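You operate a simulated robot arm through the tools that you are given. There is no shell and no other tool. Be economical: measure what you need, move in short steps, check, and stop when the job is done.

Carry out the task below with a simulated two-armed robot. There is one attempt and no reset: what you move stays moved.

TASK
Grease the top of the rubber block in the green clamp, then put the block in the OK tray.
Fine: set the clamp to HOLD first; use the blue-handled pad and the grease tin, put the pad back and leave the clamp on FREE. Set down upright: blue-handled pad. Where these are worked on the way, their far stop is far enough and under half their travel is too little: green clamp. A coat counts when it lies all over at full strength: go over it till it gets no stronger.
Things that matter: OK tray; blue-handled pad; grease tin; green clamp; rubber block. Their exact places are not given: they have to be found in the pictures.

Only the result counts: the job must be done as asked and must still hold three seconds after the hand-in. Knocking over, shifting, dropping, spilling or breaking anything else fails it.

THE ROBOT
Two 7-joint arms with two-finger parallel grippers on one trunk, on a base that drives. Base frame: it is fixed to the floor where the robot stands at the start and does not move with it; the origin is under the middle of the robot, x ahead of it, y to its left, z up; the surface under the hand at the start is at about z = 72. Lengths are in cm, angles in rad, forces in N, time in s.
The left shoulder is at the start at [5, 20.9, 119.6], the right one opposite. With the tool pointing down near the work surface each hand reaches from about 10 to 88 cm from the robot's upright axis, wherever it stands, measured 20 degrees to its own side. Places, roughly: OK tray [30, -30, 70]; grease tin [30, 10, 70]; green clamp [50, 0, 70]; rubber block (5x5x3 cm) [40, 10, 70]. Payload 4.4 kg a hand.
The TCP of each hand is the grasp point between the finger pads, 2.3 cm short of the fingertips. In the tool frame z runs along the fingers and y along their closing line. The gripper opens to 9.4 cm. The fingers are 3.8 cm wide and 1 cm thick; the gripper's body (5.4 by 9.6 cm) begins 3.9 cm behind the TCP.
Orientation is told as [roll, pitch, yaw] about the base's x, y, z axes, in that order, counted from this pose: with the fingers straight down and closing along the base's y, the tool's x points along the base's -x, its y along +y and its z along -z.

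THE INTERFACE
- The arms move only by the tool drive_tool. It takes "left_motion", "right_motion" or both (then of equal length, played together; a hand with none holds still); each is a list of rows, each a list of 7 numbers: the opening, from 0 (shut) to 1 (fully open), then the shift along the tool's x, y, z in units of 50 mm (1.0 is 50 mm), then the turn, a rotation vector about the tool's x, y, z in units of 6 degrees (1.0 is 6 degrees). In form: [[fingers, tx, ty, tz, rx, ry, rz], ...]. A call has 1 to 12 rows; each row shifts and turns the commanded pose from where the row before left it, along the tool's axes as they then stand. A call with a number of a shift or a turn outside -1 to 1 is refused whole. Each row takes 0.2 s and may step no farther than 5 cm and 0.15 rad from the row before; otherwise, or with a gripper value out of range, the whole call is refused. Where a pose cannot be reached the arm comes as near as it can. A force on the tool above 90 N (or 10 N above the force at the start of the call, whichever is more), or a blocked arm, ends the call early, and 0.2 s more pass. Each finger travels about 10.8 cm/s and halts on what it meets, pressing with about 36 N; the grip force reading is that of the motor and also rises with nothing between the fingers. The clock runs only during rows and for 0.2 s after the last one: add rows that do not move to give the fingers time. It gives the time, the measured TCP pose, the force on the tool (base axes), the opening and the grip force at its end, in the units of the frame above (readings bear some noise), with the torque about the TCP (base axes, N m) and any sound that the robot's microphone picked up.
- Cameras (640 x 400 px; columns grow to the right, rows downward): "scene" is now at [14.31, -0.72, 134.21]; the picture's right is [-0.07, -1.00, 0.00], its down [-0.80, 0.05, -0.59] and it looks along [0.59, -0.04, -0.80] (base axes); focal length 214 px, centre (320, 200). "left" rides on the left gripper at [8.6, -1.6, -7.5] in its tool frame; the picture's right is [0.18, 0.98, 0.00], its down [-0.58, 0.11, -0.81] and it looks along [-0.79, 0.15, 0.59] (tool axes); focal length 243 px, centre (320, 200). "right" rides on the right gripper at [8.6, 1.6, -7.4] in its tool frame; the picture's right is [-0.18, 0.98, 0.00], its down [-0.58, -0.11, -0.81] and it looks along [-0.79, -0.15, 0.59] (tool axes); focal length 243 px, centre (320, 200).
- camera(camera): a new picture of that camera. No time passes.
- lift_body(by): slides the trunk up (or, below 0, down) by that many cm; the arms and the scene camera ride with it, the base frame stays. It gives what a move gives, with no picture.
- base_move(legs): drives the robot by 1 to 6 legs, each [ahead, left, turn to the left] in cm, cm and rad, along the robot's own axes; the way and the turn of a leg run together, so that a leg with both is an arc; at most 150 cm and 3.142 rad a leg. The arms and the cameras ride along, it lands a little off, and it stops where it bumps. It gives what a move gives.
- turn_head(pan, tilt): turns the head with the scene camera to pan (to the left, within 1.396 rad either way) and tilt (down, from -0.506 to 1.204), counted from straight ahead of the robot. It gives what a move gives.
- probe_pixels(camera, pixels): for up to 12 pixels [column, row] of the newest picture of that camera ("zoom" is the newest enlarged one), the place [x, y, z] in the base frame of the surface seen there, good to about 0.3 cm. No time passes.
- zoom(camera, box): a new picture of the part [left, top, right, bottom] of that camera's present view, enlarged. No time passes.
- sign_off(): hands the job in; it is judged then, once.

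Go step by step. Measure first, check grasps and placings, and put right what went wrong. The budget is 80 turns and 62 pictures, counting those below and the enlarged ones. Unless the task says otherwise, let go and move clear before handing in, and close with one line.

The tools are called after "Request:" by a JSON object that holds its "api" and its "payload". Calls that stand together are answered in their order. drive_tool: Moves the arms, as the interface text tells. Its arguments: {"type":"object","properties":{"left_motion":{"type":"array","items":{"type":"array","items":{"type":"number"}}},"right_motion":{"type":"array","items":{"type":"array","items":{"type":"number"}}}},"required":[]} The other tools are called the same way: lift_body (by) slides the trunk up or down; base_move (legs) drives the base; turn_head (pan, tilt) turns the head that bears the scene camera; camera (camera) takes a picture; probe_pixels (camera, pixels) gives the place of the surface under pixels of a picture; zoom (camera, box) takes an enlarged picture of a part of a camera's view; sign_off () hands the job in.

At the start:

```text
t: 0.0
left_tcp_pos: [60.7, 21.06, 104.41]
left_tcp_rot: [0.001, -0.002, 0.0]
left_wrist_force: [1.1, 0.7, -0.4]
left_wrist_torque: [0.01, 0.05, 0.01]
left_gripper_width: 9.41
left_grip_force: 0.0
right_tcp_pos: [53.33, -25.54, 112.16]
right_tcp_rot: [0.0, 0.0, 0.001]
right_wrist_force: [-0.3, 0.0, -0.1]
right_wrist_torque: [-0.02, -0.01, -0.01]
right_gripper_width: 9.41
right_grip_force: 0.1
trunk travel left (down, up): [-27.5, 28.8]
robot x, y, heading: [0.09, -0.48, 0.004]
head pan, tilt: [-0.068, 0.934]
```

scene: 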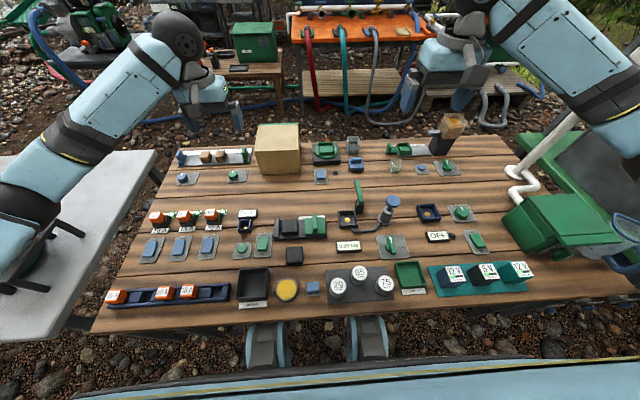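
right: 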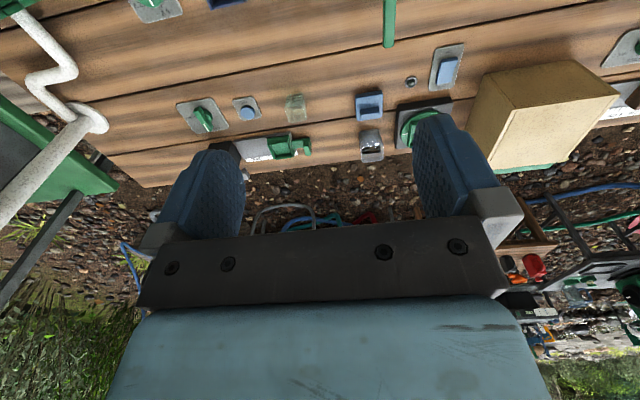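
left: 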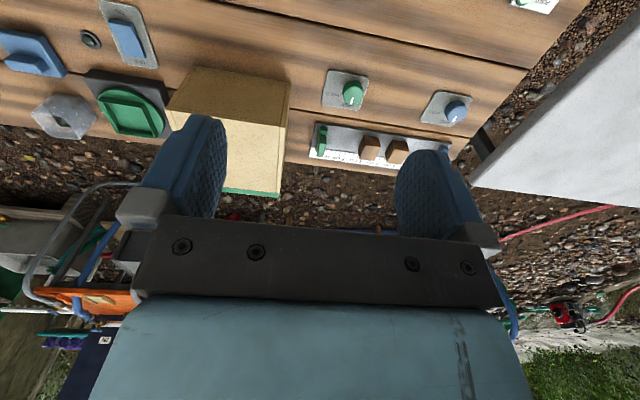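

The scene shows a crowded bench; green items near (300,227) (clamp?), yellow tin at (288,290), black tray (253,288), green tray (411,275). I'll zoom in on the near area.

Request:
{"api": "zoom", "payload": {"camera": "scene", "box": [220, 180, 380, 310]}}

Request:
{"api": "zoom", "payload": {"camera": "scene", "box": [340, 180, 540, 310]}}

Request:
{"api": "zoom", "payload": {"camera": "scene", "box": [90, 180, 250, 310]}}

Request:
{"api": "zoom", "payload": {"camera": "scene", "box": [160, 110, 480, 190]}}

```text
3.08 times, centred on (300, 245) of scene
```

zoom: 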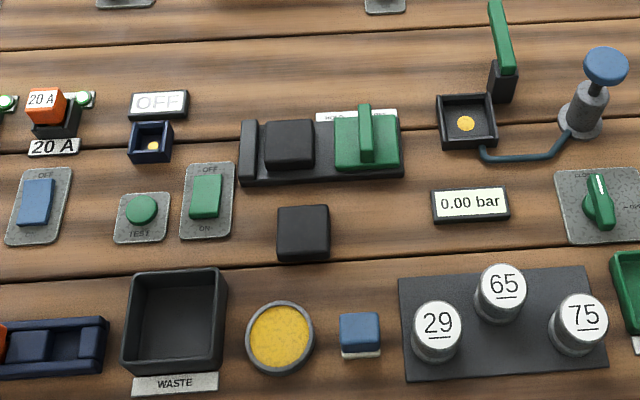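

```text
3.08 times, centred on (440, 245) of scene
```

zoom: 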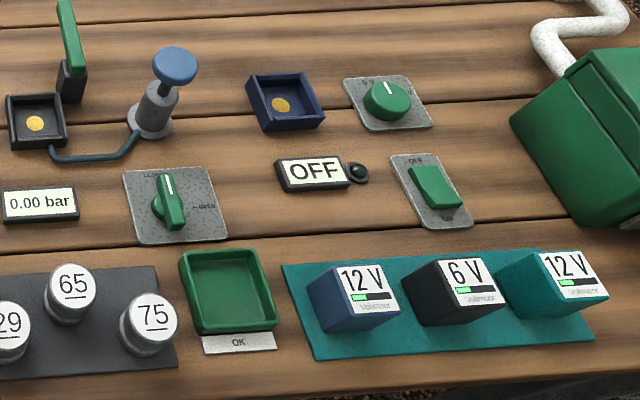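

```text
3.08 times, centred on (170, 245) of scene
```

zoom: 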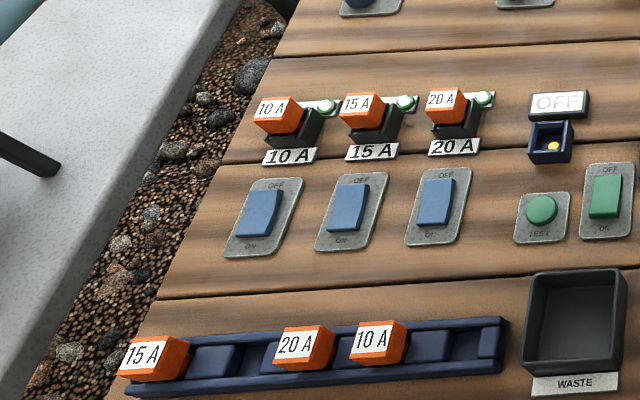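

```text
2.00 times, centred on (320, 150) of scene
```

zoom: 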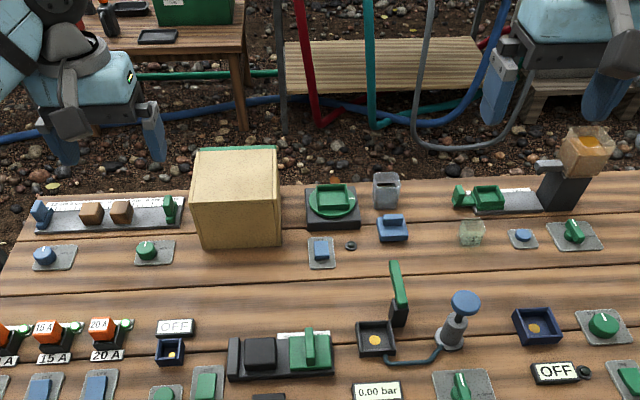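

The clamp seems to be at (302,227), with the pad at (314,288), the tin at (287,290) and the OK tray at (411,275). I'll measure them and look closer.

Request:
{"api": "zoom", "payload": {"camera": "scene", "box": [270, 205, 334, 245]}}

Request:
{"api": "probe_pixels", "payload": {"camera": "scene", "pixels": [[289, 221], [294, 252], [312, 215], [311, 225], [280, 224], [287, 290], [277, 288], [314, 286], [313, 294], [411, 273], [423, 258], [300, 290]]}}

Request:
{"api": "zoom", "payload": {"camera": "scene", "box": [265, 265, 345, 315]}}

```text
10.00 times, centred on (302, 225) of scene
```

zoom: 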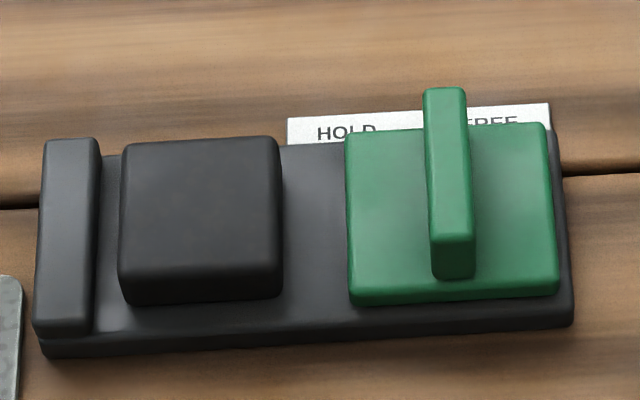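

```text
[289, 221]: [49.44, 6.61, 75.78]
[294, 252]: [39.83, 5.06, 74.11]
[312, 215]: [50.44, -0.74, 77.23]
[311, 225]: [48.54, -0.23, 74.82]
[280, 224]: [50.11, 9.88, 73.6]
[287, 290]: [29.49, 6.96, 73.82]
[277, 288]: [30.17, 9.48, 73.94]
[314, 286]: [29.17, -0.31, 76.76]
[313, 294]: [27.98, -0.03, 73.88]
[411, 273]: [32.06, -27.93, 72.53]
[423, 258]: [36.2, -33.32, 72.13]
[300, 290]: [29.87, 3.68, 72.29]
```

```text
8.00 times, centred on (305, 290) of scene
```

zoom: 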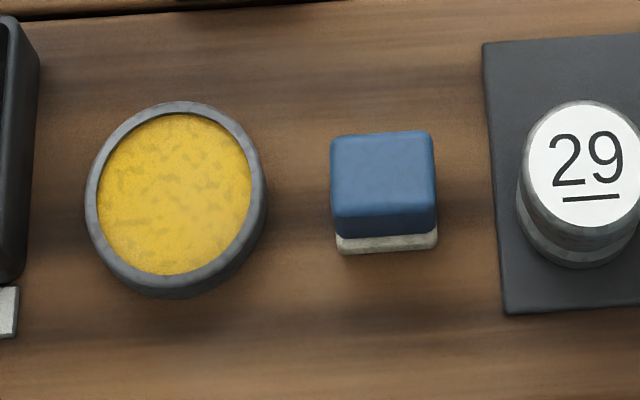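

I'll measure the clamp, block and slider dimensions more precisely on a zoom.

Request:
{"api": "zoom", "payload": {"camera": "scene", "box": [270, 205, 334, 245]}}

Request:
{"api": "probe_pixels", "payload": {"camera": "zoom", "pixels": [[130, 210], [275, 210], [200, 145], [200, 265], [455, 100], [450, 225], [432, 160], [468, 160], [375, 210], [320, 250], [105, 300], [355, 290]]}}

Request:
{"api": "probe_pixels", "payload": {"camera": "scene", "pixels": [[287, 247], [301, 247], [287, 256], [301, 256], [394, 262], [424, 262], [400, 290], [427, 287], [409, 278], [309, 283], [319, 283], [330, 300]]}}

```text
10.00 times, centred on (302, 225) of scene
```

zoom: 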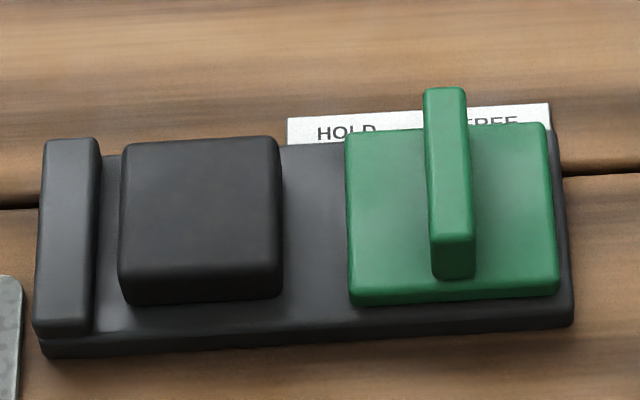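

```text
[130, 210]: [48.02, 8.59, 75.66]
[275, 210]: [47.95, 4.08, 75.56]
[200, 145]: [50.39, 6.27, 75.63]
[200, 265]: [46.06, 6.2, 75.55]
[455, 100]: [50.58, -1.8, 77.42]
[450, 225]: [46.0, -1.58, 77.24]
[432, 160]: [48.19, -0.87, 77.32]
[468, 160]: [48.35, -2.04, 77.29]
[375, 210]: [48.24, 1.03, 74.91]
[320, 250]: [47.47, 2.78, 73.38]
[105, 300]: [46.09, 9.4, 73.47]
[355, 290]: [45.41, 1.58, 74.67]
```

```text
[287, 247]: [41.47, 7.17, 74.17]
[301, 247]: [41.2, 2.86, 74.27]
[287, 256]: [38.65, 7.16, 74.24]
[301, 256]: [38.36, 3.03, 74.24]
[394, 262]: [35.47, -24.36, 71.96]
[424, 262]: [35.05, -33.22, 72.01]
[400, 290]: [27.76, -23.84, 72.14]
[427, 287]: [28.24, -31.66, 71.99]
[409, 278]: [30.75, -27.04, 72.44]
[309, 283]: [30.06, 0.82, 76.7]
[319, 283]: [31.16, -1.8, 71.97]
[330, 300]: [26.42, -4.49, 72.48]
```

The block in the clamp spans x 46–50.6 and y 3.9–8.8, with its top at 75.6. The slider fin is at (48.3, -1.45), top 77.3. I'll bring the right hand above the fin and start yawing the left hand for the pad.

Request:
{"api": "drive_tool", "payload": {"right_motion": [[0.35, 0.126, 0.602, 0.704, 0, 0, 0], [0.35, 0.126, 0.602, 0.704, 0, 0, 0], [0.35, 0.126, 0.602, 0.704, 0, 0, 0], [0.35, 0.126, 0.602, 0.704, 0, 0, 0], [0.35, 0.126, 0.602, 0.704, 0, 0, 0], [0.35, 0.126, 0.602, 0.704, 0, 0, 0], [0.35, 0.126, 0.602, 0.704, 0, 0, 0], [0.35, 0.126, 0.602, 0.704, 0, 0, 0], [0.35, 0, 0, 0, 0, 0, 0], [0.35, 0, 0, 0, 0, 0, 0], [0.35, 0, 0, 0, 0, 0, 0], [0.35, 0, 0, 0, 0, 0, 0]], "left_motion": [[0.6, 0, 0, 0, 0, 0, 1], [0.6, 0, 0, 0, 0, 0, 1], [0.6, 0, 0, 0, 0, 0, 1], [0.6, 0, 0, 0, 0, 0, 1], [0.6, 0, 0, 0, 0, 0, 1], [0.6, 0, 0, 0, 0, 0, 1], [0.6, 0, 0, 0, 0, 0, 1], [0.6, 0, 0, 0, 0, 0, 1], [0.6, 0, 0, 0, 0, 0, 1], [0.6, 0, 0, 0, 0, 0, 1], [0.6, 0, 0, 0, 0, 0, 1], [0.6, 0, 0, 0, 0, 0, 1]]}}

Request:
{"api": "camera", "payload": {"camera": "right"}}

```text
t: 2.6
left_tcp_pos: [60.68, 20.96, 104.33]
left_tcp_rot: [-0.001, 0.001, -1.259]
left_wrist_force: [-0.1, 0.6, -0.6]
left_wrist_torque: [-0.02, -0.04, -0.01]
left_gripper_width: 5.64
left_grip_force: 0.1
right_tcp_pos: [48.21, -1.41, 84.06]
right_tcp_rot: [0.0, -0.001, 0.0]
right_wrist_force: [0.0, 0.4, 0.7]
right_wrist_torque: [-0.01, -0.02, 0.0]
right_gripper_width: 3.28
right_grip_force: 0.1
trunk travel left (down, up): [-27.5, 28.8]
robot x, y, heading: [0.07, 0.27, -0.003]
head pan, tilt: [-0.068, 0.934]
```

```text
51 pictures are left
```

right: 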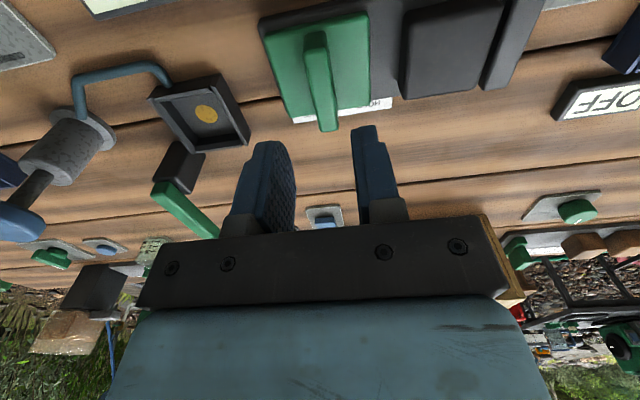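

The fin (320,80) looks lined up between the fingers. I'll check the lever's position for clearance before descending, and the jaw height too.

Request:
{"api": "probe_pixels", "payload": {"camera": "right", "pixels": [[165, 190], [205, 225], [185, 150], [318, 60], [328, 120], [305, 60], [330, 60], [510, 40], [460, 20], [240, 130]]}}

```text
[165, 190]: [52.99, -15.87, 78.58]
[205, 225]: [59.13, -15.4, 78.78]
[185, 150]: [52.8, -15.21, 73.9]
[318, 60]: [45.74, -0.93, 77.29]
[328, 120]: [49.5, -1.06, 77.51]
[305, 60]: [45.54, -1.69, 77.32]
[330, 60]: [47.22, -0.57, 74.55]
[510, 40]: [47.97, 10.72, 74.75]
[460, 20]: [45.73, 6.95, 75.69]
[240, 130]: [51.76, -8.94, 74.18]
```

Clearance is fine: the lever is at y -15. Now I descend onto the fin and close.

Request:
{"api": "drive_tool", "payload": {"right_motion": [[0.35, 0, 0.03, 0.5, 0, 0, 0], [0.35, 0, 0, 0.5, 0, 0, 0], [0.35, 0, 0, 0.32, 0, 0, 0], [0, 0, 0, 0, 0, 0, 0], [0, 0, 0, 0, 0, 0, 0], [0, 0, 0, 0, 0, 0, 0]], "left_motion": [[0.6, 0, 0, 0, 0, 0, 1], [0.6, 0, 0, 0, 0, 0, 1], [0.6, 0, 0, 0, 0, 0, 1], [0.6, 0, 0, 0, 0, 0, 0], [0.6, 0, 0, 0, 0, 0, 0], [0.6, 0, 0, 0, 0, 0, 0]]}}

```text
t: 4.0
left_tcp_pos: [60.53, 21.0, 104.42]
left_tcp_rot: [0.0, 0.001, -1.57]
left_wrist_force: [-0.2, -0.2, -1.0]
left_wrist_torque: [0.01, 0.05, 0.02]
left_gripper_width: 5.64
left_grip_force: 0.1
right_tcp_pos: [48.27, -1.14, 77.44]
right_tcp_rot: [0.001, -0.001, -0.001]
right_wrist_force: [-1.7, 2.1, -1.8]
right_wrist_torque: [0.04, -0.22, 0.05]
right_gripper_width: 1.37
right_grip_force: 44.8
trunk travel left (down, up): [-27.5, 28.8]
robot x, y, heading: [0.01, 0.11, 0.003]
head pan, tilt: [-0.068, 0.934]
```

The fin is gripped at width 1.37. I'll slide it to +y towards HOLD in small steps.

Request:
{"api": "drive_tool", "payload": {"right_motion": [[0, 0, 0.12, 0, 0, 0, 0], [0, 0, 0.12, 0, 0, 0, 0], [0, 0, 0.12, 0, 0, 0, 0], [0, 0, 0.06, 0, 0, 0, 0], [0, 0, 0, 0, 0, 0, 0]]}}

Request:
{"api": "camera", "payload": {"camera": "right"}}

```text
t: 5.2
left_tcp_pos: [60.64, 20.98, 104.34]
left_tcp_rot: [0.0, 0.0, -1.572]
left_wrist_force: [-0.3, 0.1, -1.1]
left_wrist_torque: [0.02, 0.03, 0.01]
left_gripper_width: 5.63
left_grip_force: 0.1
right_tcp_pos: [48.22, 0.83, 77.3]
right_tcp_rot: [0.0, -0.002, 0.001]
right_wrist_force: [5.8, 0.8, -13.8]
right_wrist_torque: [-0.03, -1.18, 0.15]
right_gripper_width: 1.36
right_grip_force: 45.3
trunk travel left (down, up): [-27.5, 28.8]
robot x, y, heading: [-0.24, 0.24, -0.0]
head pan, tilt: [-0.068, 0.934]
```

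```text
50 pictures are left
```

right: 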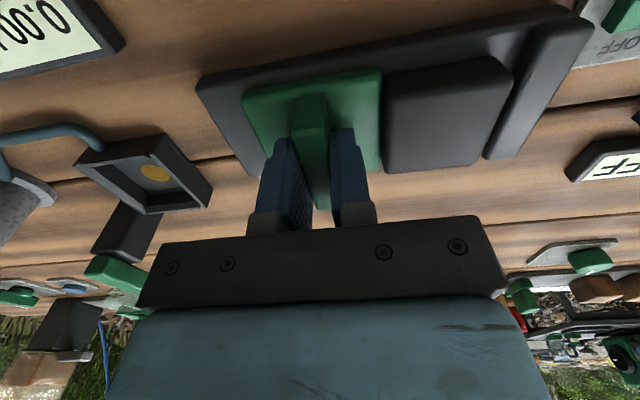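

The slider is now about touching the block. I'll push a little further and watch the force.

Request:
{"api": "drive_tool", "payload": {"right_motion": [[0, 0, 0.06, -0.01, 0, 0, 0], [0, 0, 0.06, 0, 0, 0, 0], [0, 0, 0.06, 0, 0, 0, 0], [0, 0, 0, 0, 0, 0, 0]]}}

Request:
{"api": "camera", "payload": {"camera": "right"}}

```text
t: 6.2
left_tcp_pos: [60.75, 21.15, 104.25]
left_tcp_rot: [-0.004, -0.001, -1.571]
left_wrist_force: [-0.9, 0.8, -0.3]
left_wrist_torque: [0.04, -0.02, 0.05]
left_gripper_width: 5.63
left_grip_force: 0.0
right_tcp_pos: [48.23, 1.77, 77.35]
right_tcp_rot: [-0.002, 0.003, 0.0]
right_wrist_force: [5.1, 1.2, -27.9]
right_wrist_torque: [0.02, -0.54, 0.14]
right_gripper_width: 1.36
right_grip_force: 45.2
trunk travel left (down, up): [-27.5, 28.8]
robot x, y, heading: [-0.44, -0.36, 0.001]
head pan, tilt: [-0.068, 0.934]
```

```text
49 pictures are left
```

right: 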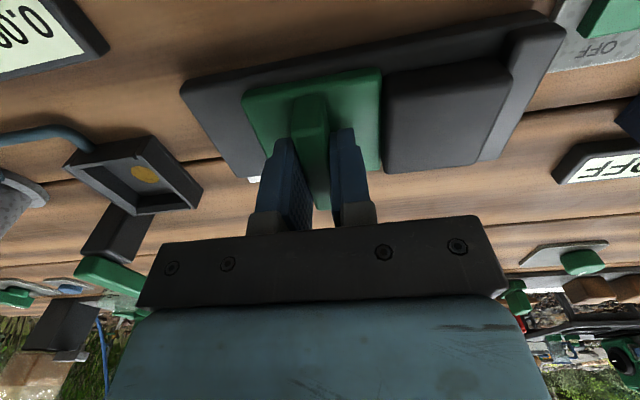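

The block has moved with the slider and nearly reaches the jaw. There is no y resistance yet, so I'll push on to the stop.

Request:
{"api": "drive_tool", "payload": {"right_motion": [[0, 0, 0.04, 0, 0, 0, 0], [0, 0, 0.04, 0, 0, 0, 0], [0, 0, 0.04, 0, 0, 0, 0], [0, 0, 0, 0, 0, 0, 0]]}}

Request:
{"api": "camera", "payload": {"camera": "right"}}

```text
t: 7.2
left_tcp_pos: [60.62, 20.71, 104.38]
left_tcp_rot: [-0.002, 0.003, -1.573]
left_wrist_force: [0.6, -0.5, -0.3]
left_wrist_torque: [0.0, -0.01, 0.0]
left_gripper_width: 5.64
left_grip_force: 0.0
right_tcp_pos: [48.13, 1.85, 77.26]
right_tcp_rot: [-0.003, 0.002, -0.002]
right_wrist_force: [-10.0, -49.4, -9.3]
right_wrist_torque: [-0.44, 1.27, 0.89]
right_gripper_width: 1.34
right_grip_force: 44.7
trunk travel left (down, up): [-27.5, 28.8]
robot x, y, heading: [0.12, 0.0, -0.004]
head pan, tilt: [-0.068, 0.934]
```

```text
48 pictures are left
```

right: 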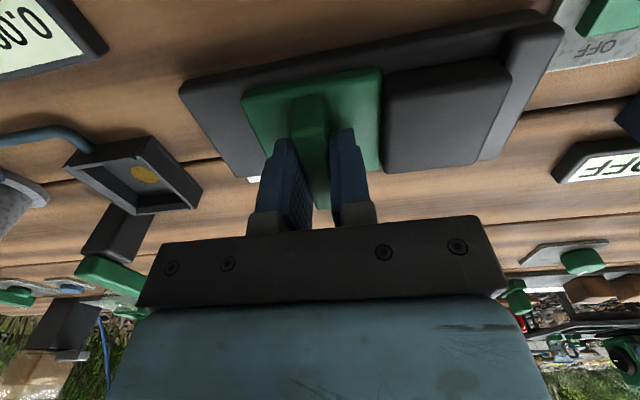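

The stop is reached (49 N in y). I'll relax, open, lift and park the right hand to the right.

Request:
{"api": "drive_tool", "payload": {"right_motion": [[0, 0, -0.08, 0, 0, 0, 0], [0.3, 0, 0, 0, 0, 0, 0], [0.3, 0, 0, 0, 0, 0, 0], [0.3, 0, 0, -0.5, 0, 0, 0], [0.3, 0, 0, -0.9, 0, 0, 0], [0.3, 0, -0.6, -0.75, 0, 0, 0], [0.3, 0, -0.9, -0.3, 0, 0, 0], [0.3, 0, -0.9, -0.3, 0, 0, 0], [0.3, 0, -0.9, 0, 0, 0, 0], [0.3, 0, -0.9, 0, 0, 0, 0], [0.6, 0, -0.9, 0, 0, 0, 0], [0.6, 0, 0, 0, 0, 0, 0]]}}

Request:
{"api": "drive_tool", "payload": {"left_motion": [[0.6, -0.387, -0.569, 0.364, 0, 0, 0], [0.6, -0.387, -0.569, 0.364, 0, 0, 0], [0.6, -0.387, -0.569, 0.364, 0, 0, 0], [0.6, -0.387, -0.569, 0.364, 0, 0, 0], [0.6, -0.387, -0.569, 0.364, 0, 0, 0], [0.6, -0.387, -0.569, 0.364, 0, 0, 0], [0.6, -0.387, -0.569, 0.364, 0, 0, 0], [0.6, -0.387, -0.569, 0.364, 0, 0, 0], [0.6, -0.387, -0.569, 0.364, 0, 0, 0], [0.6, -0.387, -0.569, 0.364, 0, 0, 0], [0.6, -0.387, -0.569, 0.364, 0, 0, 0], [0.6, 0, 0, 0, 0, 0, 0]]}}

Request:
{"api": "camera", "payload": {"camera": "scene"}}

Request:
{"api": "camera", "payload": {"camera": "left"}}

```text
t: 9.8
left_tcp_pos: [60.57, 21.11, 104.27]
left_tcp_rot: [0.001, -0.001, -1.57]
left_wrist_force: [-0.4, 0.0, -0.1]
left_wrist_torque: [-0.02, 0.0, 0.0]
left_gripper_width: 5.65
left_grip_force: 0.2
right_tcp_pos: [48.13, -23.72, 91.36]
right_tcp_rot: [0.0, -0.001, 0.001]
right_wrist_force: [0.8, 0.2, -0.1]
right_wrist_torque: [0.01, -0.02, 0.03]
right_gripper_width: 5.64
right_grip_force: 0.0
trunk travel left (down, up): [-27.5, 28.8]
robot x, y, heading: [0.43, 0.02, -0.002]
head pan, tilt: [-0.068, 0.934]
```

```text
t: 12.4
left_tcp_pos: [29.27, -0.26, 84.31]
left_tcp_rot: [0.001, 0.001, -1.572]
left_wrist_force: [-0.6, 0.4, -0.2]
left_wrist_torque: [0.0, 0.01, 0.0]
left_gripper_width: 5.66
left_grip_force: 0.3
right_tcp_pos: [48.1, -23.91, 91.38]
right_tcp_rot: [-0.001, 0.0, 0.0]
right_wrist_force: [0.6, 0.4, 0.4]
right_wrist_torque: [0.01, -0.02, -0.04]
right_gripper_width: 5.64
right_grip_force: 0.0
trunk travel left (down, up): [-27.5, 28.8]
robot x, y, heading: [-0.18, -0.11, -0.001]
head pan, tilt: [-0.068, 0.934]
```

```text
47 pictures are left
```

scene: 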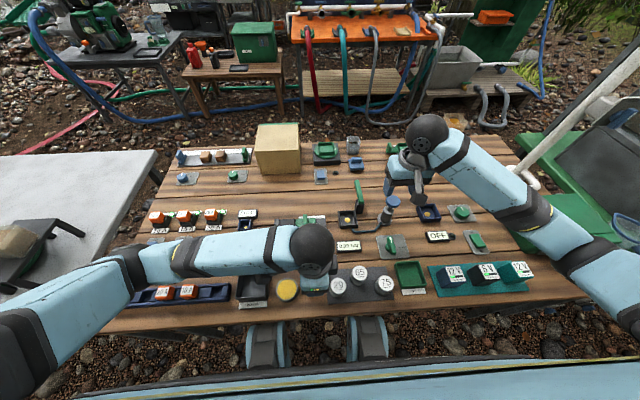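

```text
46 pictures are left
```

left: 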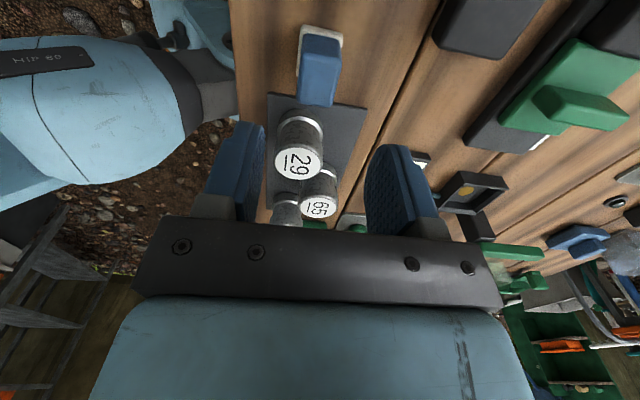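

The pad is visible at (320,65) in the left view. I'll measure it.

Request:
{"api": "zoom", "payload": {"camera": "left", "box": [270, 10, 370, 130]}}

Request:
{"api": "probe_pixels", "payload": {"camera": "left", "pixels": [[303, 85], [337, 85], [318, 100], [320, 55], [306, 65], [332, 65], [320, 30], [341, 40], [302, 30], [298, 160]]}}

```text
3.33 times, centred on (320, 70) of left
```

zoom: 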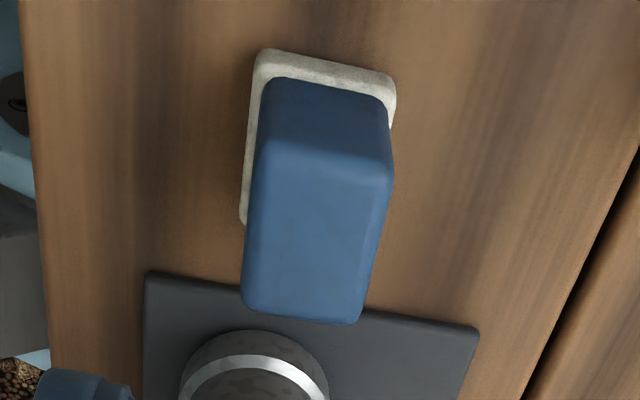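

```text
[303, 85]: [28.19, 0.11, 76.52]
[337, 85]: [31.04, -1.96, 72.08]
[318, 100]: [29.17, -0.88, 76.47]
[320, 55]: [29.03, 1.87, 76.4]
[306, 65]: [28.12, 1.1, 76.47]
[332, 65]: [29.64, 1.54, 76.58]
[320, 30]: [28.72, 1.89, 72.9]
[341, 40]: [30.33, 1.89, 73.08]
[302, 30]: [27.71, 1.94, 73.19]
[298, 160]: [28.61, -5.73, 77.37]
```

The handle centre is about (29.1, 0.35), spanning z 73.1–76.5. I'll descend with TCP to 75.8 and close.

Request:
{"api": "drive_tool", "payload": {"left_motion": [[0.6, 0.12, -0.03, 0.5, 0, 0, 0], [0.6, 0, 0, 0.7, 0, 0, 0], [0.6, 0, 0, 0.5, 0, 0, 0], [0.6, 0, 0, 0, 0, 0, 0], [0, 0, 0, 0, 0, 0, 0], [0, 0, 0, 0, 0, 0, 0], [0, 0, 0, 0, 0, 0, 0], [0, 0, 0, 0, 0, 0, 0]]}}

Request:
{"api": "camera", "payload": {"camera": "left"}}

```text
t: 14.2
left_tcp_pos: [29.07, 0.48, 75.69]
left_tcp_rot: [-0.001, 0.0, -1.57]
left_wrist_force: [0.0, -0.4, 0.1]
left_wrist_torque: [-0.01, 0.0, 0.02]
left_gripper_width: 2.48
left_grip_force: 35.9
right_tcp_pos: [48.18, -23.91, 91.33]
right_tcp_rot: [-0.001, 0.0, -0.002]
right_wrist_force: [0.0, -0.1, 0.1]
right_wrist_torque: [0.01, -0.02, 0.0]
right_gripper_width: 5.65
right_grip_force: 0.0
trunk travel left (down, up): [-27.5, 28.8]
robot x, y, heading: [-0.36, 0.07, 0.003]
head pan, tilt: [-0.068, 0.934]
```

```text
44 pictures are left
```

left: 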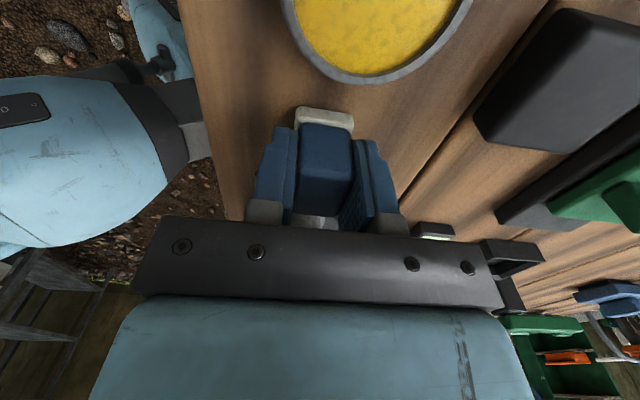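

The pad is gripped with the foam bottom about 3.7 below TCP. I'll lift and go over the tin centre at (29.6, 7.0).

Request:
{"api": "drive_tool", "payload": {"left_motion": [[0, 0, 0, -0.6, 0, 0, 0], [0, 0, 0, -0.6, 0, 0, 0], [0, 0.65, 0.05, 0, 0, 0, 0], [0, 0.65, 0.05, 0, 0, 0, 0], [0, 0, 0, 0.5, 0, 0, 0], [0, 0, 0, 0, 0, 0, 0]]}}

Request:
{"api": "camera", "payload": {"camera": "left"}}

Request:
{"api": "camera", "payload": {"camera": "scene"}}

```text
t: 15.6
left_tcp_pos: [29.61, 6.65, 79.42]
left_tcp_rot: [0.002, 0.001, -1.57]
left_wrist_force: [0.3, 0.2, 0.5]
left_wrist_torque: [0.0, 0.0, 0.0]
left_gripper_width: 2.5
left_grip_force: 36.4
right_tcp_pos: [48.13, -23.78, 91.47]
right_tcp_rot: [-0.001, 0.001, 0.0]
right_wrist_force: [0.1, 0.7, 0.6]
right_wrist_torque: [0.01, -0.02, 0.0]
right_gripper_width: 5.62
right_grip_force: 0.1
trunk travel left (down, up): [-27.5, 28.8]
robot x, y, heading: [-0.49, 0.26, 0.007]
head pan, tilt: [-0.068, 0.934]
```

```text
43 pictures are left
```

left: 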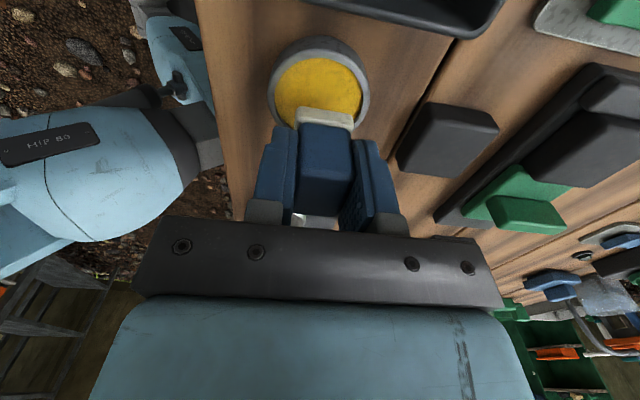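

```text
42 pictures are left
```

scene: 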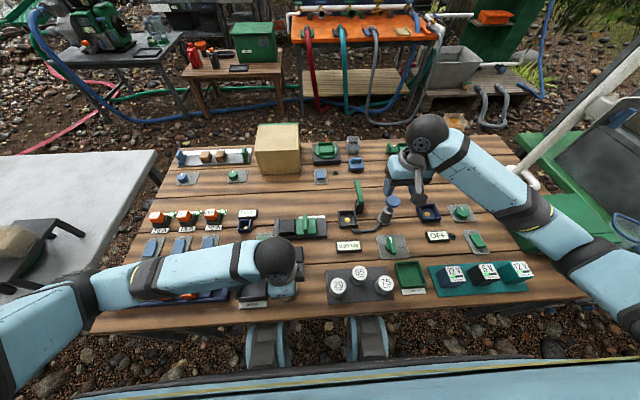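

I'll check the tin rim in the left view and the forearm clearance.

Request:
{"api": "probe_pixels", "payload": {"camera": "left", "pixels": [[318, 40], [272, 90], [364, 80], [318, 75], [318, 52]]}}

Request:
{"api": "probe_pixels", "payload": {"camera": "scene", "pixels": [[200, 270], [240, 262], [130, 288], [254, 275]]}}

```text
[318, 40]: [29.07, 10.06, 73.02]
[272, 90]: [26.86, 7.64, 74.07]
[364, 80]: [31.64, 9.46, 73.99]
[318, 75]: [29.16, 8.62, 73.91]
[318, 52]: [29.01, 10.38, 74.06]
```

```text
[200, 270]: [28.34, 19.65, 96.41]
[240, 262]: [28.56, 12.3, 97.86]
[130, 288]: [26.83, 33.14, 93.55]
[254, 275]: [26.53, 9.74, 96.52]
```

The forearm is well clear and the grease surface is about z 73.9. I'll dip gently.

Request:
{"api": "drive_tool", "payload": {"left_motion": [[0, 0.08, -0.02, 0.2, 0, 0, 0], [0, 0, 0, 0.15, 0, 0, 0], [0, 0, 0, 0.06, 0, 0, 0], [0, 0, 0, 0, 0, 0, 0]]}}

```text
t: 16.6
left_tcp_pos: [29.61, 7.12, 77.34]
left_tcp_rot: [0.0, -0.001, -1.572]
left_wrist_force: [-0.4, 0.0, 3.6]
left_wrist_torque: [-0.02, 0.03, -0.02]
left_gripper_width: 2.5
left_grip_force: 36.2
right_tcp_pos: [48.05, -23.93, 91.47]
right_tcp_rot: [-0.001, 0.0, -0.001]
right_wrist_force: [-0.1, 0.9, -0.4]
right_wrist_torque: [0.02, 0.01, 0.03]
right_gripper_width: 5.63
right_grip_force: 0.1
trunk travel left (down, up): [-27.5, 28.8]
robot x, y, heading: [0.17, -0.11, 0.001]
head pan, tilt: [-0.068, 0.934]
```

Light contact of 3.6 N. I'll press a little more with a small swirl, lift, and move toward the block.

Request:
{"api": "drive_tool", "payload": {"left_motion": [[0, 0, 0, 0.04, 0, 0, 0], [0, 0.06, 0, 0, 0, 0, 0], [0, -0.12, 0, 0, 0, 0, 0], [0, 0.06, 0.06, 0, 0, 0, 0], [0, 0, -0.12, 0, 0, 0, 0], [0, 0, 0.06, 0, 0, 0, 0], [0, 0, 0, 0, 0, 0, 0]]}}

Request:
{"api": "drive_tool", "payload": {"left_motion": [[0, 0, 0, -0.5, 0, 0, 0], [0, 0, 0, -0.9, 0, 0, 0], [0, 0, 0, -0.9, 0, 0, 0], [0, 0, 0, 0, 0, 0, 0]]}}

Request:
{"api": "camera", "payload": {"camera": "scene"}}

Request:
{"api": "zoom", "payload": {"camera": "scene", "box": [262, 205, 342, 255]}}

```text
t: 18.2
left_tcp_pos: [29.58, 7.13, 77.1]
left_tcp_rot: [0.002, -0.001, -1.57]
left_wrist_force: [0.6, -2.7, 24.8]
left_wrist_torque: [-0.12, 0.04, 0.02]
left_gripper_width: 2.49
left_grip_force: 35.8
right_tcp_pos: [48.2, -23.83, 91.52]
right_tcp_rot: [0.001, -0.003, -0.001]
right_wrist_force: [0.0, 0.4, -0.3]
right_wrist_torque: [0.01, -0.01, 0.01]
right_gripper_width: 5.63
right_grip_force: 0.1
trunk travel left (down, up): [-27.5, 28.8]
robot x, y, heading: [0.01, -0.07, 0.001]
head pan, tilt: [-0.068, 0.934]
```

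```text
t: 19.2
left_tcp_pos: [29.56, 7.33, 88.46]
left_tcp_rot: [-0.001, 0.001, -1.571]
left_wrist_force: [-0.5, -0.4, 0.0]
left_wrist_torque: [-0.01, -0.03, -0.01]
left_gripper_width: 2.5
left_grip_force: 36.2
right_tcp_pos: [48.0, -23.72, 91.45]
right_tcp_rot: [0.0, 0.001, 0.0]
right_wrist_force: [0.1, 0.2, 0.2]
right_wrist_torque: [0.01, 0.0, 0.0]
right_gripper_width: 5.63
right_grip_force: 0.0
trunk travel left (down, up): [-27.5, 28.8]
robot x, y, heading: [-0.14, 0.15, -0.002]
head pan, tilt: [-0.068, 0.934]
```

```text
41 pictures are left
```

scene: 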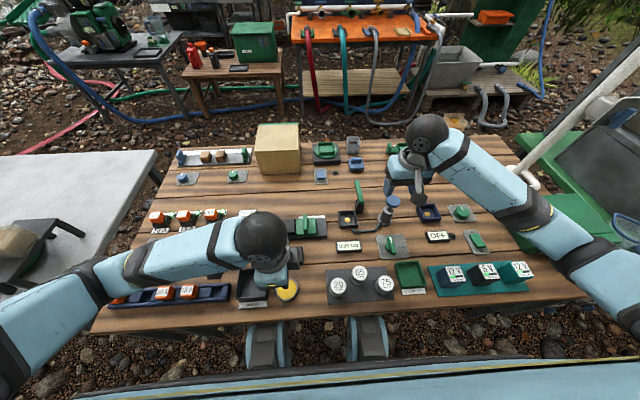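

```text
8.00 times, centred on (302, 230) of scene
```

zoom: 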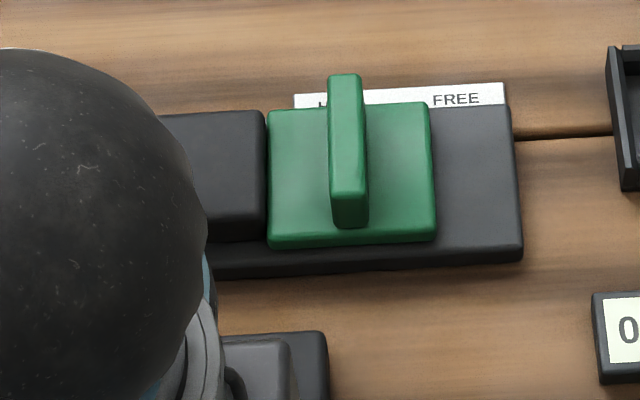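

The block is held. I'll probe its visible right edge and the jaw via the left camera.

Request:
{"api": "probe_pixels", "payload": {"camera": "zoom", "pixels": [[258, 170], [240, 118], [240, 215], [275, 170], [345, 150]]}}

Request:
{"api": "camera", "payload": {"camera": "left"}}

```text
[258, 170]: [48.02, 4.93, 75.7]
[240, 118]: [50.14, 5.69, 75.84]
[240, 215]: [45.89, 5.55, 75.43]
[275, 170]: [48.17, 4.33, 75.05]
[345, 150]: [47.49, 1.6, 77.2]
```

```text
39 pictures are left
```

left: 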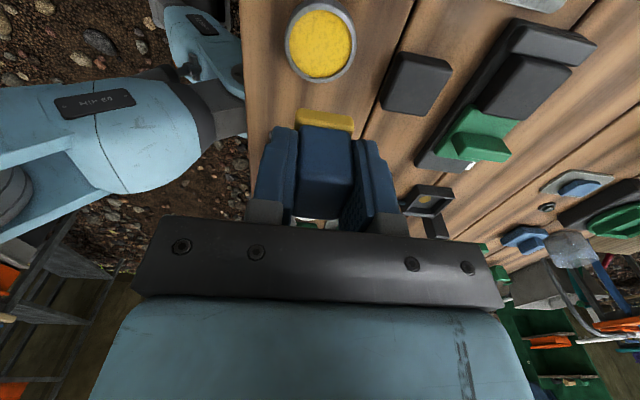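

The foam is now yellow with grease. I'll probe the block and jaw in this view.

Request:
{"api": "probe_pixels", "payload": {"camera": "left", "pixels": [[555, 42], [525, 32], [585, 48], [530, 62], [480, 100], [540, 115], [565, 75], [520, 88], [515, 60], [500, 78]]}}

```text
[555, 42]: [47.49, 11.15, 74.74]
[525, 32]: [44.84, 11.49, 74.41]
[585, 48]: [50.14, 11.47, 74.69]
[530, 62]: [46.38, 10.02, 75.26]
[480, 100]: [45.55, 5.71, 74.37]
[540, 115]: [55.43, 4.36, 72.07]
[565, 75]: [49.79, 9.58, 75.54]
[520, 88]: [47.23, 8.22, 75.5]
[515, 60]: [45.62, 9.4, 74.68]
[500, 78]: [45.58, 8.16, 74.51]
```

The block spans x 45.6–50.5 and y 4.8–9.8, with its top at 75.6; both neighbours are lower. I'll move above it and come down to near contact.

Request:
{"api": "drive_tool", "payload": {"left_motion": [[0, 0, 0.74, 0, 0, 0, 0], [0, 0, 0.74, 0, 0, 0, 0], [0, 0, 0.74, 0, 0, 0, 0], [0, 0, 0.74, 0.3, 0, 0, 0], [0, 0, 0.74, 0.4, 0, 0, 0], [0, 0, 0, 0.6, 0, 0, 0], [0, 0, 0, 0.4, 0, 0, 0], [0, 0, 0, 0.08, 0, 0, 0], [0, 0, 0, 0, 0, 0, 0]]}}

Request:
{"api": "camera", "payload": {"camera": "left"}}

```text
t: 21.2
left_tcp_pos: [48.15, 7.15, 79.65]
left_tcp_rot: [0.0, -0.001, -1.573]
left_wrist_force: [0.8, 0.1, -0.2]
left_wrist_torque: [0.02, 0.0, -0.04]
left_gripper_width: 2.49
left_grip_force: 36.0
right_tcp_pos: [48.16, -23.81, 91.44]
right_tcp_rot: [0.0, -0.001, 0.001]
right_wrist_force: [-0.2, -1.1, -0.5]
right_wrist_torque: [0.0, 0.03, 0.01]
right_gripper_width: 5.64
right_grip_force: 0.1
trunk travel left (down, up): [-27.5, 28.8]
robot x, y, heading: [0.01, 0.07, 0.003]
head pan, tilt: [-0.068, 0.934]
```

```text
38 pictures are left
```

left: 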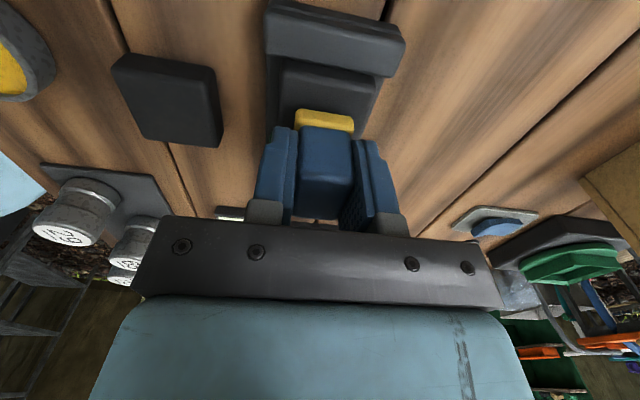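

The pad is centred over the block. I'll lower to contact.

Request:
{"api": "drive_tool", "payload": {"left_motion": [[0, 0, 0, 0.06, 0, 0, 0], [0, 0, 0, 0.05, 0, 0, 0], [0, 0, 0, 0, 0, 0, 0]]}}

```text
t: 22.0
left_tcp_pos: [48.08, 7.21, 79.09]
left_tcp_rot: [0.001, 0.001, -1.571]
left_wrist_force: [0.2, -0.4, 0.0]
left_wrist_torque: [-0.01, -0.01, 0.0]
left_gripper_width: 2.49
left_grip_force: 35.9
right_tcp_pos: [48.23, -23.9, 91.42]
right_tcp_rot: [0.001, -0.001, 0.001]
right_wrist_force: [-0.2, 0.1, 0.2]
right_wrist_torque: [0.02, 0.04, 0.01]
right_gripper_width: 5.65
right_grip_force: 0.1
trunk travel left (down, up): [-27.5, 28.8]
robot x, y, heading: [0.14, 0.18, -0.001]
head pan, tilt: [-0.068, 0.934]
```

Request:
{"api": "drive_tool", "payload": {"left_motion": [[0, 0, 0, 0.03, 0, 0, 0], [0, 0, 0, 0.03, 0, 0, 0], [0, 0, 0, 0, 0, 0, 0]]}}

```text
t: 22.8
left_tcp_pos: [48.02, 7.26, 79.0]
left_tcp_rot: [0.004, -0.002, -1.572]
left_wrist_force: [1.2, 1.6, 16.1]
left_wrist_torque: [0.06, 0.01, 0.02]
left_gripper_width: 2.52
left_grip_force: 36.0
right_tcp_pos: [47.93, -23.88, 91.41]
right_tcp_rot: [0.0, -0.002, 0.0]
right_wrist_force: [0.6, -0.6, -0.6]
right_wrist_torque: [0.05, 0.01, 0.01]
right_gripper_width: 5.65
right_grip_force: 0.2
trunk travel left (down, up): [-27.5, 28.8]
robot x, y, heading: [0.39, 0.14, -0.001]
head pan, tilt: [-0.068, 0.934]
```

Contact is about 16 N. I'll wipe in a serpentine ±1.1 cm around the centre.

Request:
{"api": "drive_tool", "payload": {"left_motion": [[0, -0.22, -0.22, -0.01, 0, 0, 0], [0, 0.22, 0, 0, 0, 0, 0], [0, 0.22, 0, 0, 0, 0, 0], [0, 0, 0.22, 0, 0, 0, 0], [0, -0.22, 0, 0, 0, 0, 0], [0, -0.22, 0, 0, 0, 0, 0], [0, 0, 0.22, 0, 0, 0, 0], [0, 0.22, 0, 0, 0, 0, 0], [0, 0.22, 0, 0, 0, 0, 0], [0, -0.22, -0.22, 0, 0, 0, 0], [0, 0, 0, 0, 0, 0, 0]]}}

Request:
{"api": "drive_tool", "payload": {"left_motion": [[0, 0, 0, -0.4, 0, 0, 0], [0, 0, -0.6, -0.8, 0, 0, 0], [0, 0, -0.9, 0, 0, 0, 0], [0, 0, -0.9, 0, 0, 0, 0], [0, 0, -0.9, 0, 0, 0, 0], [0, 0, -0.4, 0, 0, 0, 0], [0, 0, 0, 0, 0, 0, 0]]}}

Request:
{"api": "camera", "payload": {"camera": "left"}}

Request:
{"api": "zoom", "payload": {"camera": "scene", "box": [262, 205, 342, 255]}}

```text
t: 25.2
left_tcp_pos: [48.17, 7.34, 79.1]
left_tcp_rot: [0.005, 0.002, -1.567]
left_wrist_force: [15.4, 12.6, 24.5]
left_wrist_torque: [0.37, -0.48, 0.04]
left_gripper_width: 2.49
left_grip_force: 35.7
right_tcp_pos: [48.05, -23.63, 91.5]
right_tcp_rot: [0.001, -0.002, 0.001]
right_wrist_force: [1.1, -0.5, -1.2]
right_wrist_torque: [0.02, 0.0, 0.02]
right_gripper_width: 5.63
right_grip_force: 0.0
trunk travel left (down, up): [-27.5, 28.8]
robot x, y, heading: [0.36, -0.07, 0.001]
head pan, tilt: [-0.068, 0.934]
```

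```text
t: 26.8
left_tcp_pos: [29.5, 7.21, 84.9]
left_tcp_rot: [0.0, 0.001, -1.571]
left_wrist_force: [-1.0, -0.4, -0.5]
left_wrist_torque: [0.0, -0.03, 0.02]
left_gripper_width: 2.47
left_grip_force: 35.8
right_tcp_pos: [48.04, -23.84, 91.44]
right_tcp_rot: [0.0, 0.0, -0.001]
right_wrist_force: [0.5, -0.2, -0.6]
right_wrist_torque: [0.03, -0.01, 0.0]
right_gripper_width: 5.66
right_grip_force: 0.1
trunk travel left (down, up): [-27.5, 28.8]
robot x, y, heading: [0.06, 0.1, 0.0]
head pan, tilt: [-0.068, 0.934]
```

```text
37 pictures are left
```

left: 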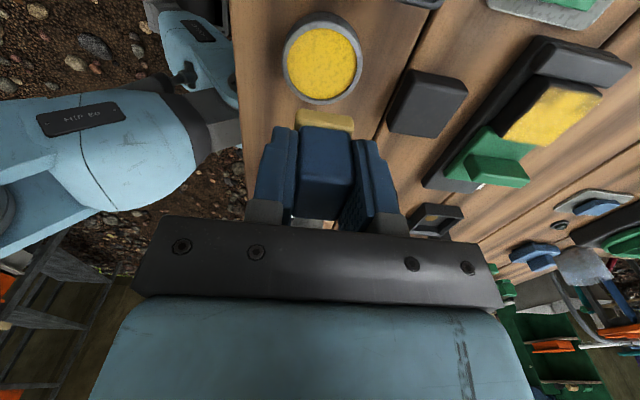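

```text
8.00 times, centred on (302, 230) of scene
```

zoom: 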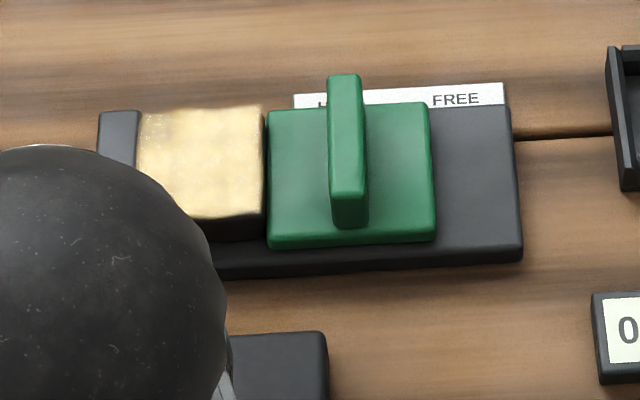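

There is a good coat, somewhat pale and uneven, and the foam is paler now. I'll re-dip and go over it again.

Request:
{"api": "drive_tool", "payload": {"left_motion": [[0, 0, 0, 0.7, 0, 0, 0], [0, 0, 0, 0.6, 0, 0, 0], [0, 0, 0, 0.24, 0, 0, 0], [0, 0.06, 0, 0, 0, 0, 0], [0, -0.12, 0, 0, 0, 0, 0], [0, 0.06, 0.06, 0, 0, 0, 0], [0, 0, -0.12, 0, 0, 0, 0], [0, 0, 0.06, 0, 0, 0, 0], [0, 0, 0, -0.5, 0, 0, 0], [0, 0, 0, -0.9, 0, 0, 0], [0, 0, 0, 0, 0, 0, 0]]}}

Request:
{"api": "drive_tool", "payload": {"left_motion": [[0, 0, 0.74, 0, 0, 0, 0], [0, 0, 0.74, 0, 0, 0, 0], [0, 0, 0.74, 0, 0, 0, 0], [0, 0, 0.74, 0, 0, 0, 0], [0, 0, 0.74, 0, 0, 0, 0], [0, 0, 0, 0.5, 0, 0, 0], [0, 0, 0, 0, 0, 0, 0]]}}

```text
t: 29.2
left_tcp_pos: [29.62, 7.33, 84.44]
left_tcp_rot: [0.0, 0.001, -1.571]
left_wrist_force: [-0.3, 0.1, -0.7]
left_wrist_torque: [0.01, -0.04, 0.02]
left_gripper_width: 2.48
left_grip_force: 35.8
right_tcp_pos: [48.14, -23.93, 91.36]
right_tcp_rot: [-0.001, -0.001, -0.001]
right_wrist_force: [-0.7, -0.9, -0.6]
right_wrist_torque: [-0.02, -0.01, 0.02]
right_gripper_width: 5.64
right_grip_force: 0.1
trunk travel left (down, up): [-27.5, 28.8]
robot x, y, heading: [-0.01, -0.11, 0.005]
head pan, tilt: [-0.068, 0.934]
```

```text
t: 30.8
left_tcp_pos: [48.09, 7.3, 81.64]
left_tcp_rot: [-0.001, 0.0, -1.571]
left_wrist_force: [-0.3, 0.3, 0.1]
left_wrist_torque: [0.01, -0.01, -0.02]
left_gripper_width: 2.48
left_grip_force: 36.3
right_tcp_pos: [48.23, -23.86, 91.36]
right_tcp_rot: [-0.001, 0.002, 0.0]
right_wrist_force: [-0.1, -0.3, 0.1]
right_wrist_torque: [0.0, -0.02, -0.02]
right_gripper_width: 5.64
right_grip_force: 0.1
trunk travel left (down, up): [-27.5, 28.8]
robot x, y, heading: [-0.2, -0.34, 0.0]
head pan, tilt: [-0.068, 0.934]
```

I'll lower to contact and wipe with a denser pattern.

Request:
{"api": "drive_tool", "payload": {"left_motion": [[0, 0, 0, 0.44, 0, 0, 0], [0, -0.22, -0.22, 0.12, 0, 0, 0], [0, 0.22, 0, 0, 0, 0, 0], [0, 0.22, 0, 0, 0, 0, 0], [0, 0, 0.22, 0, 0, 0, 0], [0, -0.22, 0, 0, 0, 0, 0], [0, -0.22, 0, 0, 0, 0, 0], [0, 0, 0.22, 0, 0, 0, 0], [0, 0.22, 0, 0, 0, 0, 0], [0, 0.22, 0, 0, 0, 0, 0], [0, 0, 0, 0, 0, 0, 0]]}}

Request:
{"api": "drive_tool", "payload": {"left_motion": [[0, 0, -0.22, 0, 0, 0, 0], [0, 0, -0.22, 0, 0, 0, 0], [0, -0.22, 0, 0, 0, 0, 0], [0, 0, 0.22, 0, 0, 0, 0], [0, 0, 0.22, 0, 0, 0, 0], [0, -0.22, 0, 0, 0, 0, 0], [0, 0, -0.22, 0, 0, 0, 0], [0, 0, -0.22, 0, 0, 0, 0], [0, 0.22, 0.22, 0, 0, 0, 0], [0, 0, 0, 0, 0, 0, 0]]}}

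Request:
{"api": "drive_tool", "payload": {"left_motion": [[0, 0, 0, -0.4, 0, 0, 0], [0, 0, -0.6, -0.8, 0, 0, 0], [0, 0, -0.9, 0, 0, 0, 0], [0, 0, -0.9, 0, 0, 0, 0], [0, 0, -0.9, 0, 0, 0, 0], [0, 0, -0.4, 0, 0, 0, 0], [0, 0, 0, 0, 0, 0, 0]]}}

Request:
{"api": "camera", "payload": {"camera": "left"}}

Request:
{"api": "zoom", "payload": {"camera": "scene", "box": [262, 205, 342, 255]}}

```text
t: 33.2
left_tcp_pos: [49.17, 8.19, 79.16]
left_tcp_rot: [0.004, 0.0, -1.571]
left_wrist_force: [3.8, -13.3, 21.0]
left_wrist_torque: [-0.65, -0.1, 0.05]
left_gripper_width: 2.51
left_grip_force: 35.6
right_tcp_pos: [47.96, -23.9, 91.39]
right_tcp_rot: [0.002, -0.002, 0.001]
right_wrist_force: [0.6, -0.5, -0.5]
right_wrist_torque: [0.02, -0.01, -0.01]
right_gripper_width: 5.65
right_grip_force: 0.1
trunk travel left (down, up): [-27.5, 28.8]
robot x, y, heading: [0.15, 0.07, 0.001]
head pan, tilt: [-0.068, 0.934]
```

```text
t: 35.4
left_tcp_pos: [47.77, 7.04, 79.03]
left_tcp_rot: [0.001, 0.001, -1.574]
left_wrist_force: [-11.7, -13.8, 21.5]
left_wrist_torque: [-0.59, 0.38, -0.04]
left_gripper_width: 2.5
left_grip_force: 36.0
right_tcp_pos: [47.99, -23.96, 91.44]
right_tcp_rot: [0.002, -0.003, 0.001]
right_wrist_force: [0.7, -0.2, -0.3]
right_wrist_torque: [-0.03, 0.03, -0.01]
right_gripper_width: 5.64
right_grip_force: 0.0
trunk travel left (down, up): [-27.5, 28.8]
robot x, y, heading: [0.11, -0.21, -0.001]
head pan, tilt: [-0.068, 0.934]
```

```text
t: 37.0
left_tcp_pos: [29.45, 7.41, 84.92]
left_tcp_rot: [0.001, -0.001, -1.571]
left_wrist_force: [-0.3, 0.6, -0.2]
left_wrist_torque: [0.02, 0.01, 0.01]
left_gripper_width: 2.49
left_grip_force: 36.0
right_tcp_pos: [48.13, -23.85, 91.5]
right_tcp_rot: [0.0, -0.001, 0.0]
right_wrist_force: [-1.0, 0.5, -0.3]
right_wrist_torque: [0.03, 0.02, 0.0]
right_gripper_width: 5.62
right_grip_force: 0.1
trunk travel left (down, up): [-27.5, 28.8]
robot x, y, heading: [0.13, -0.32, 0.004]
head pan, tilt: [-0.068, 0.934]
```

```text
35 pictures are left
```

left: 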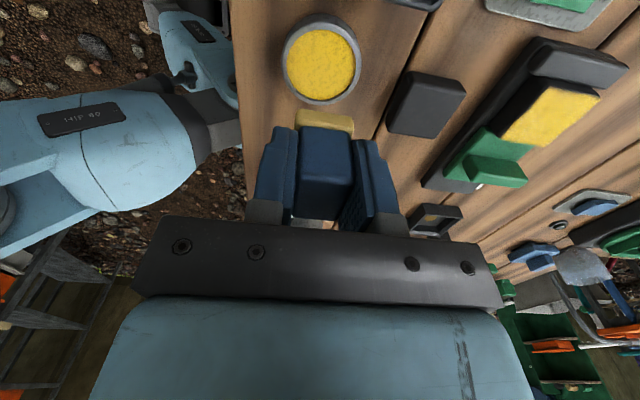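

```text
8.00 times, centred on (302, 230) of scene
```

zoom: 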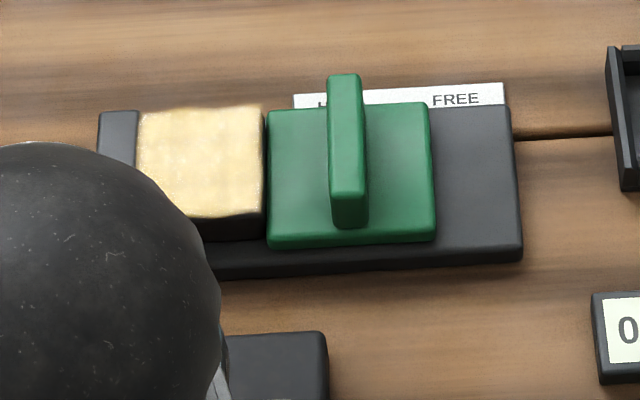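

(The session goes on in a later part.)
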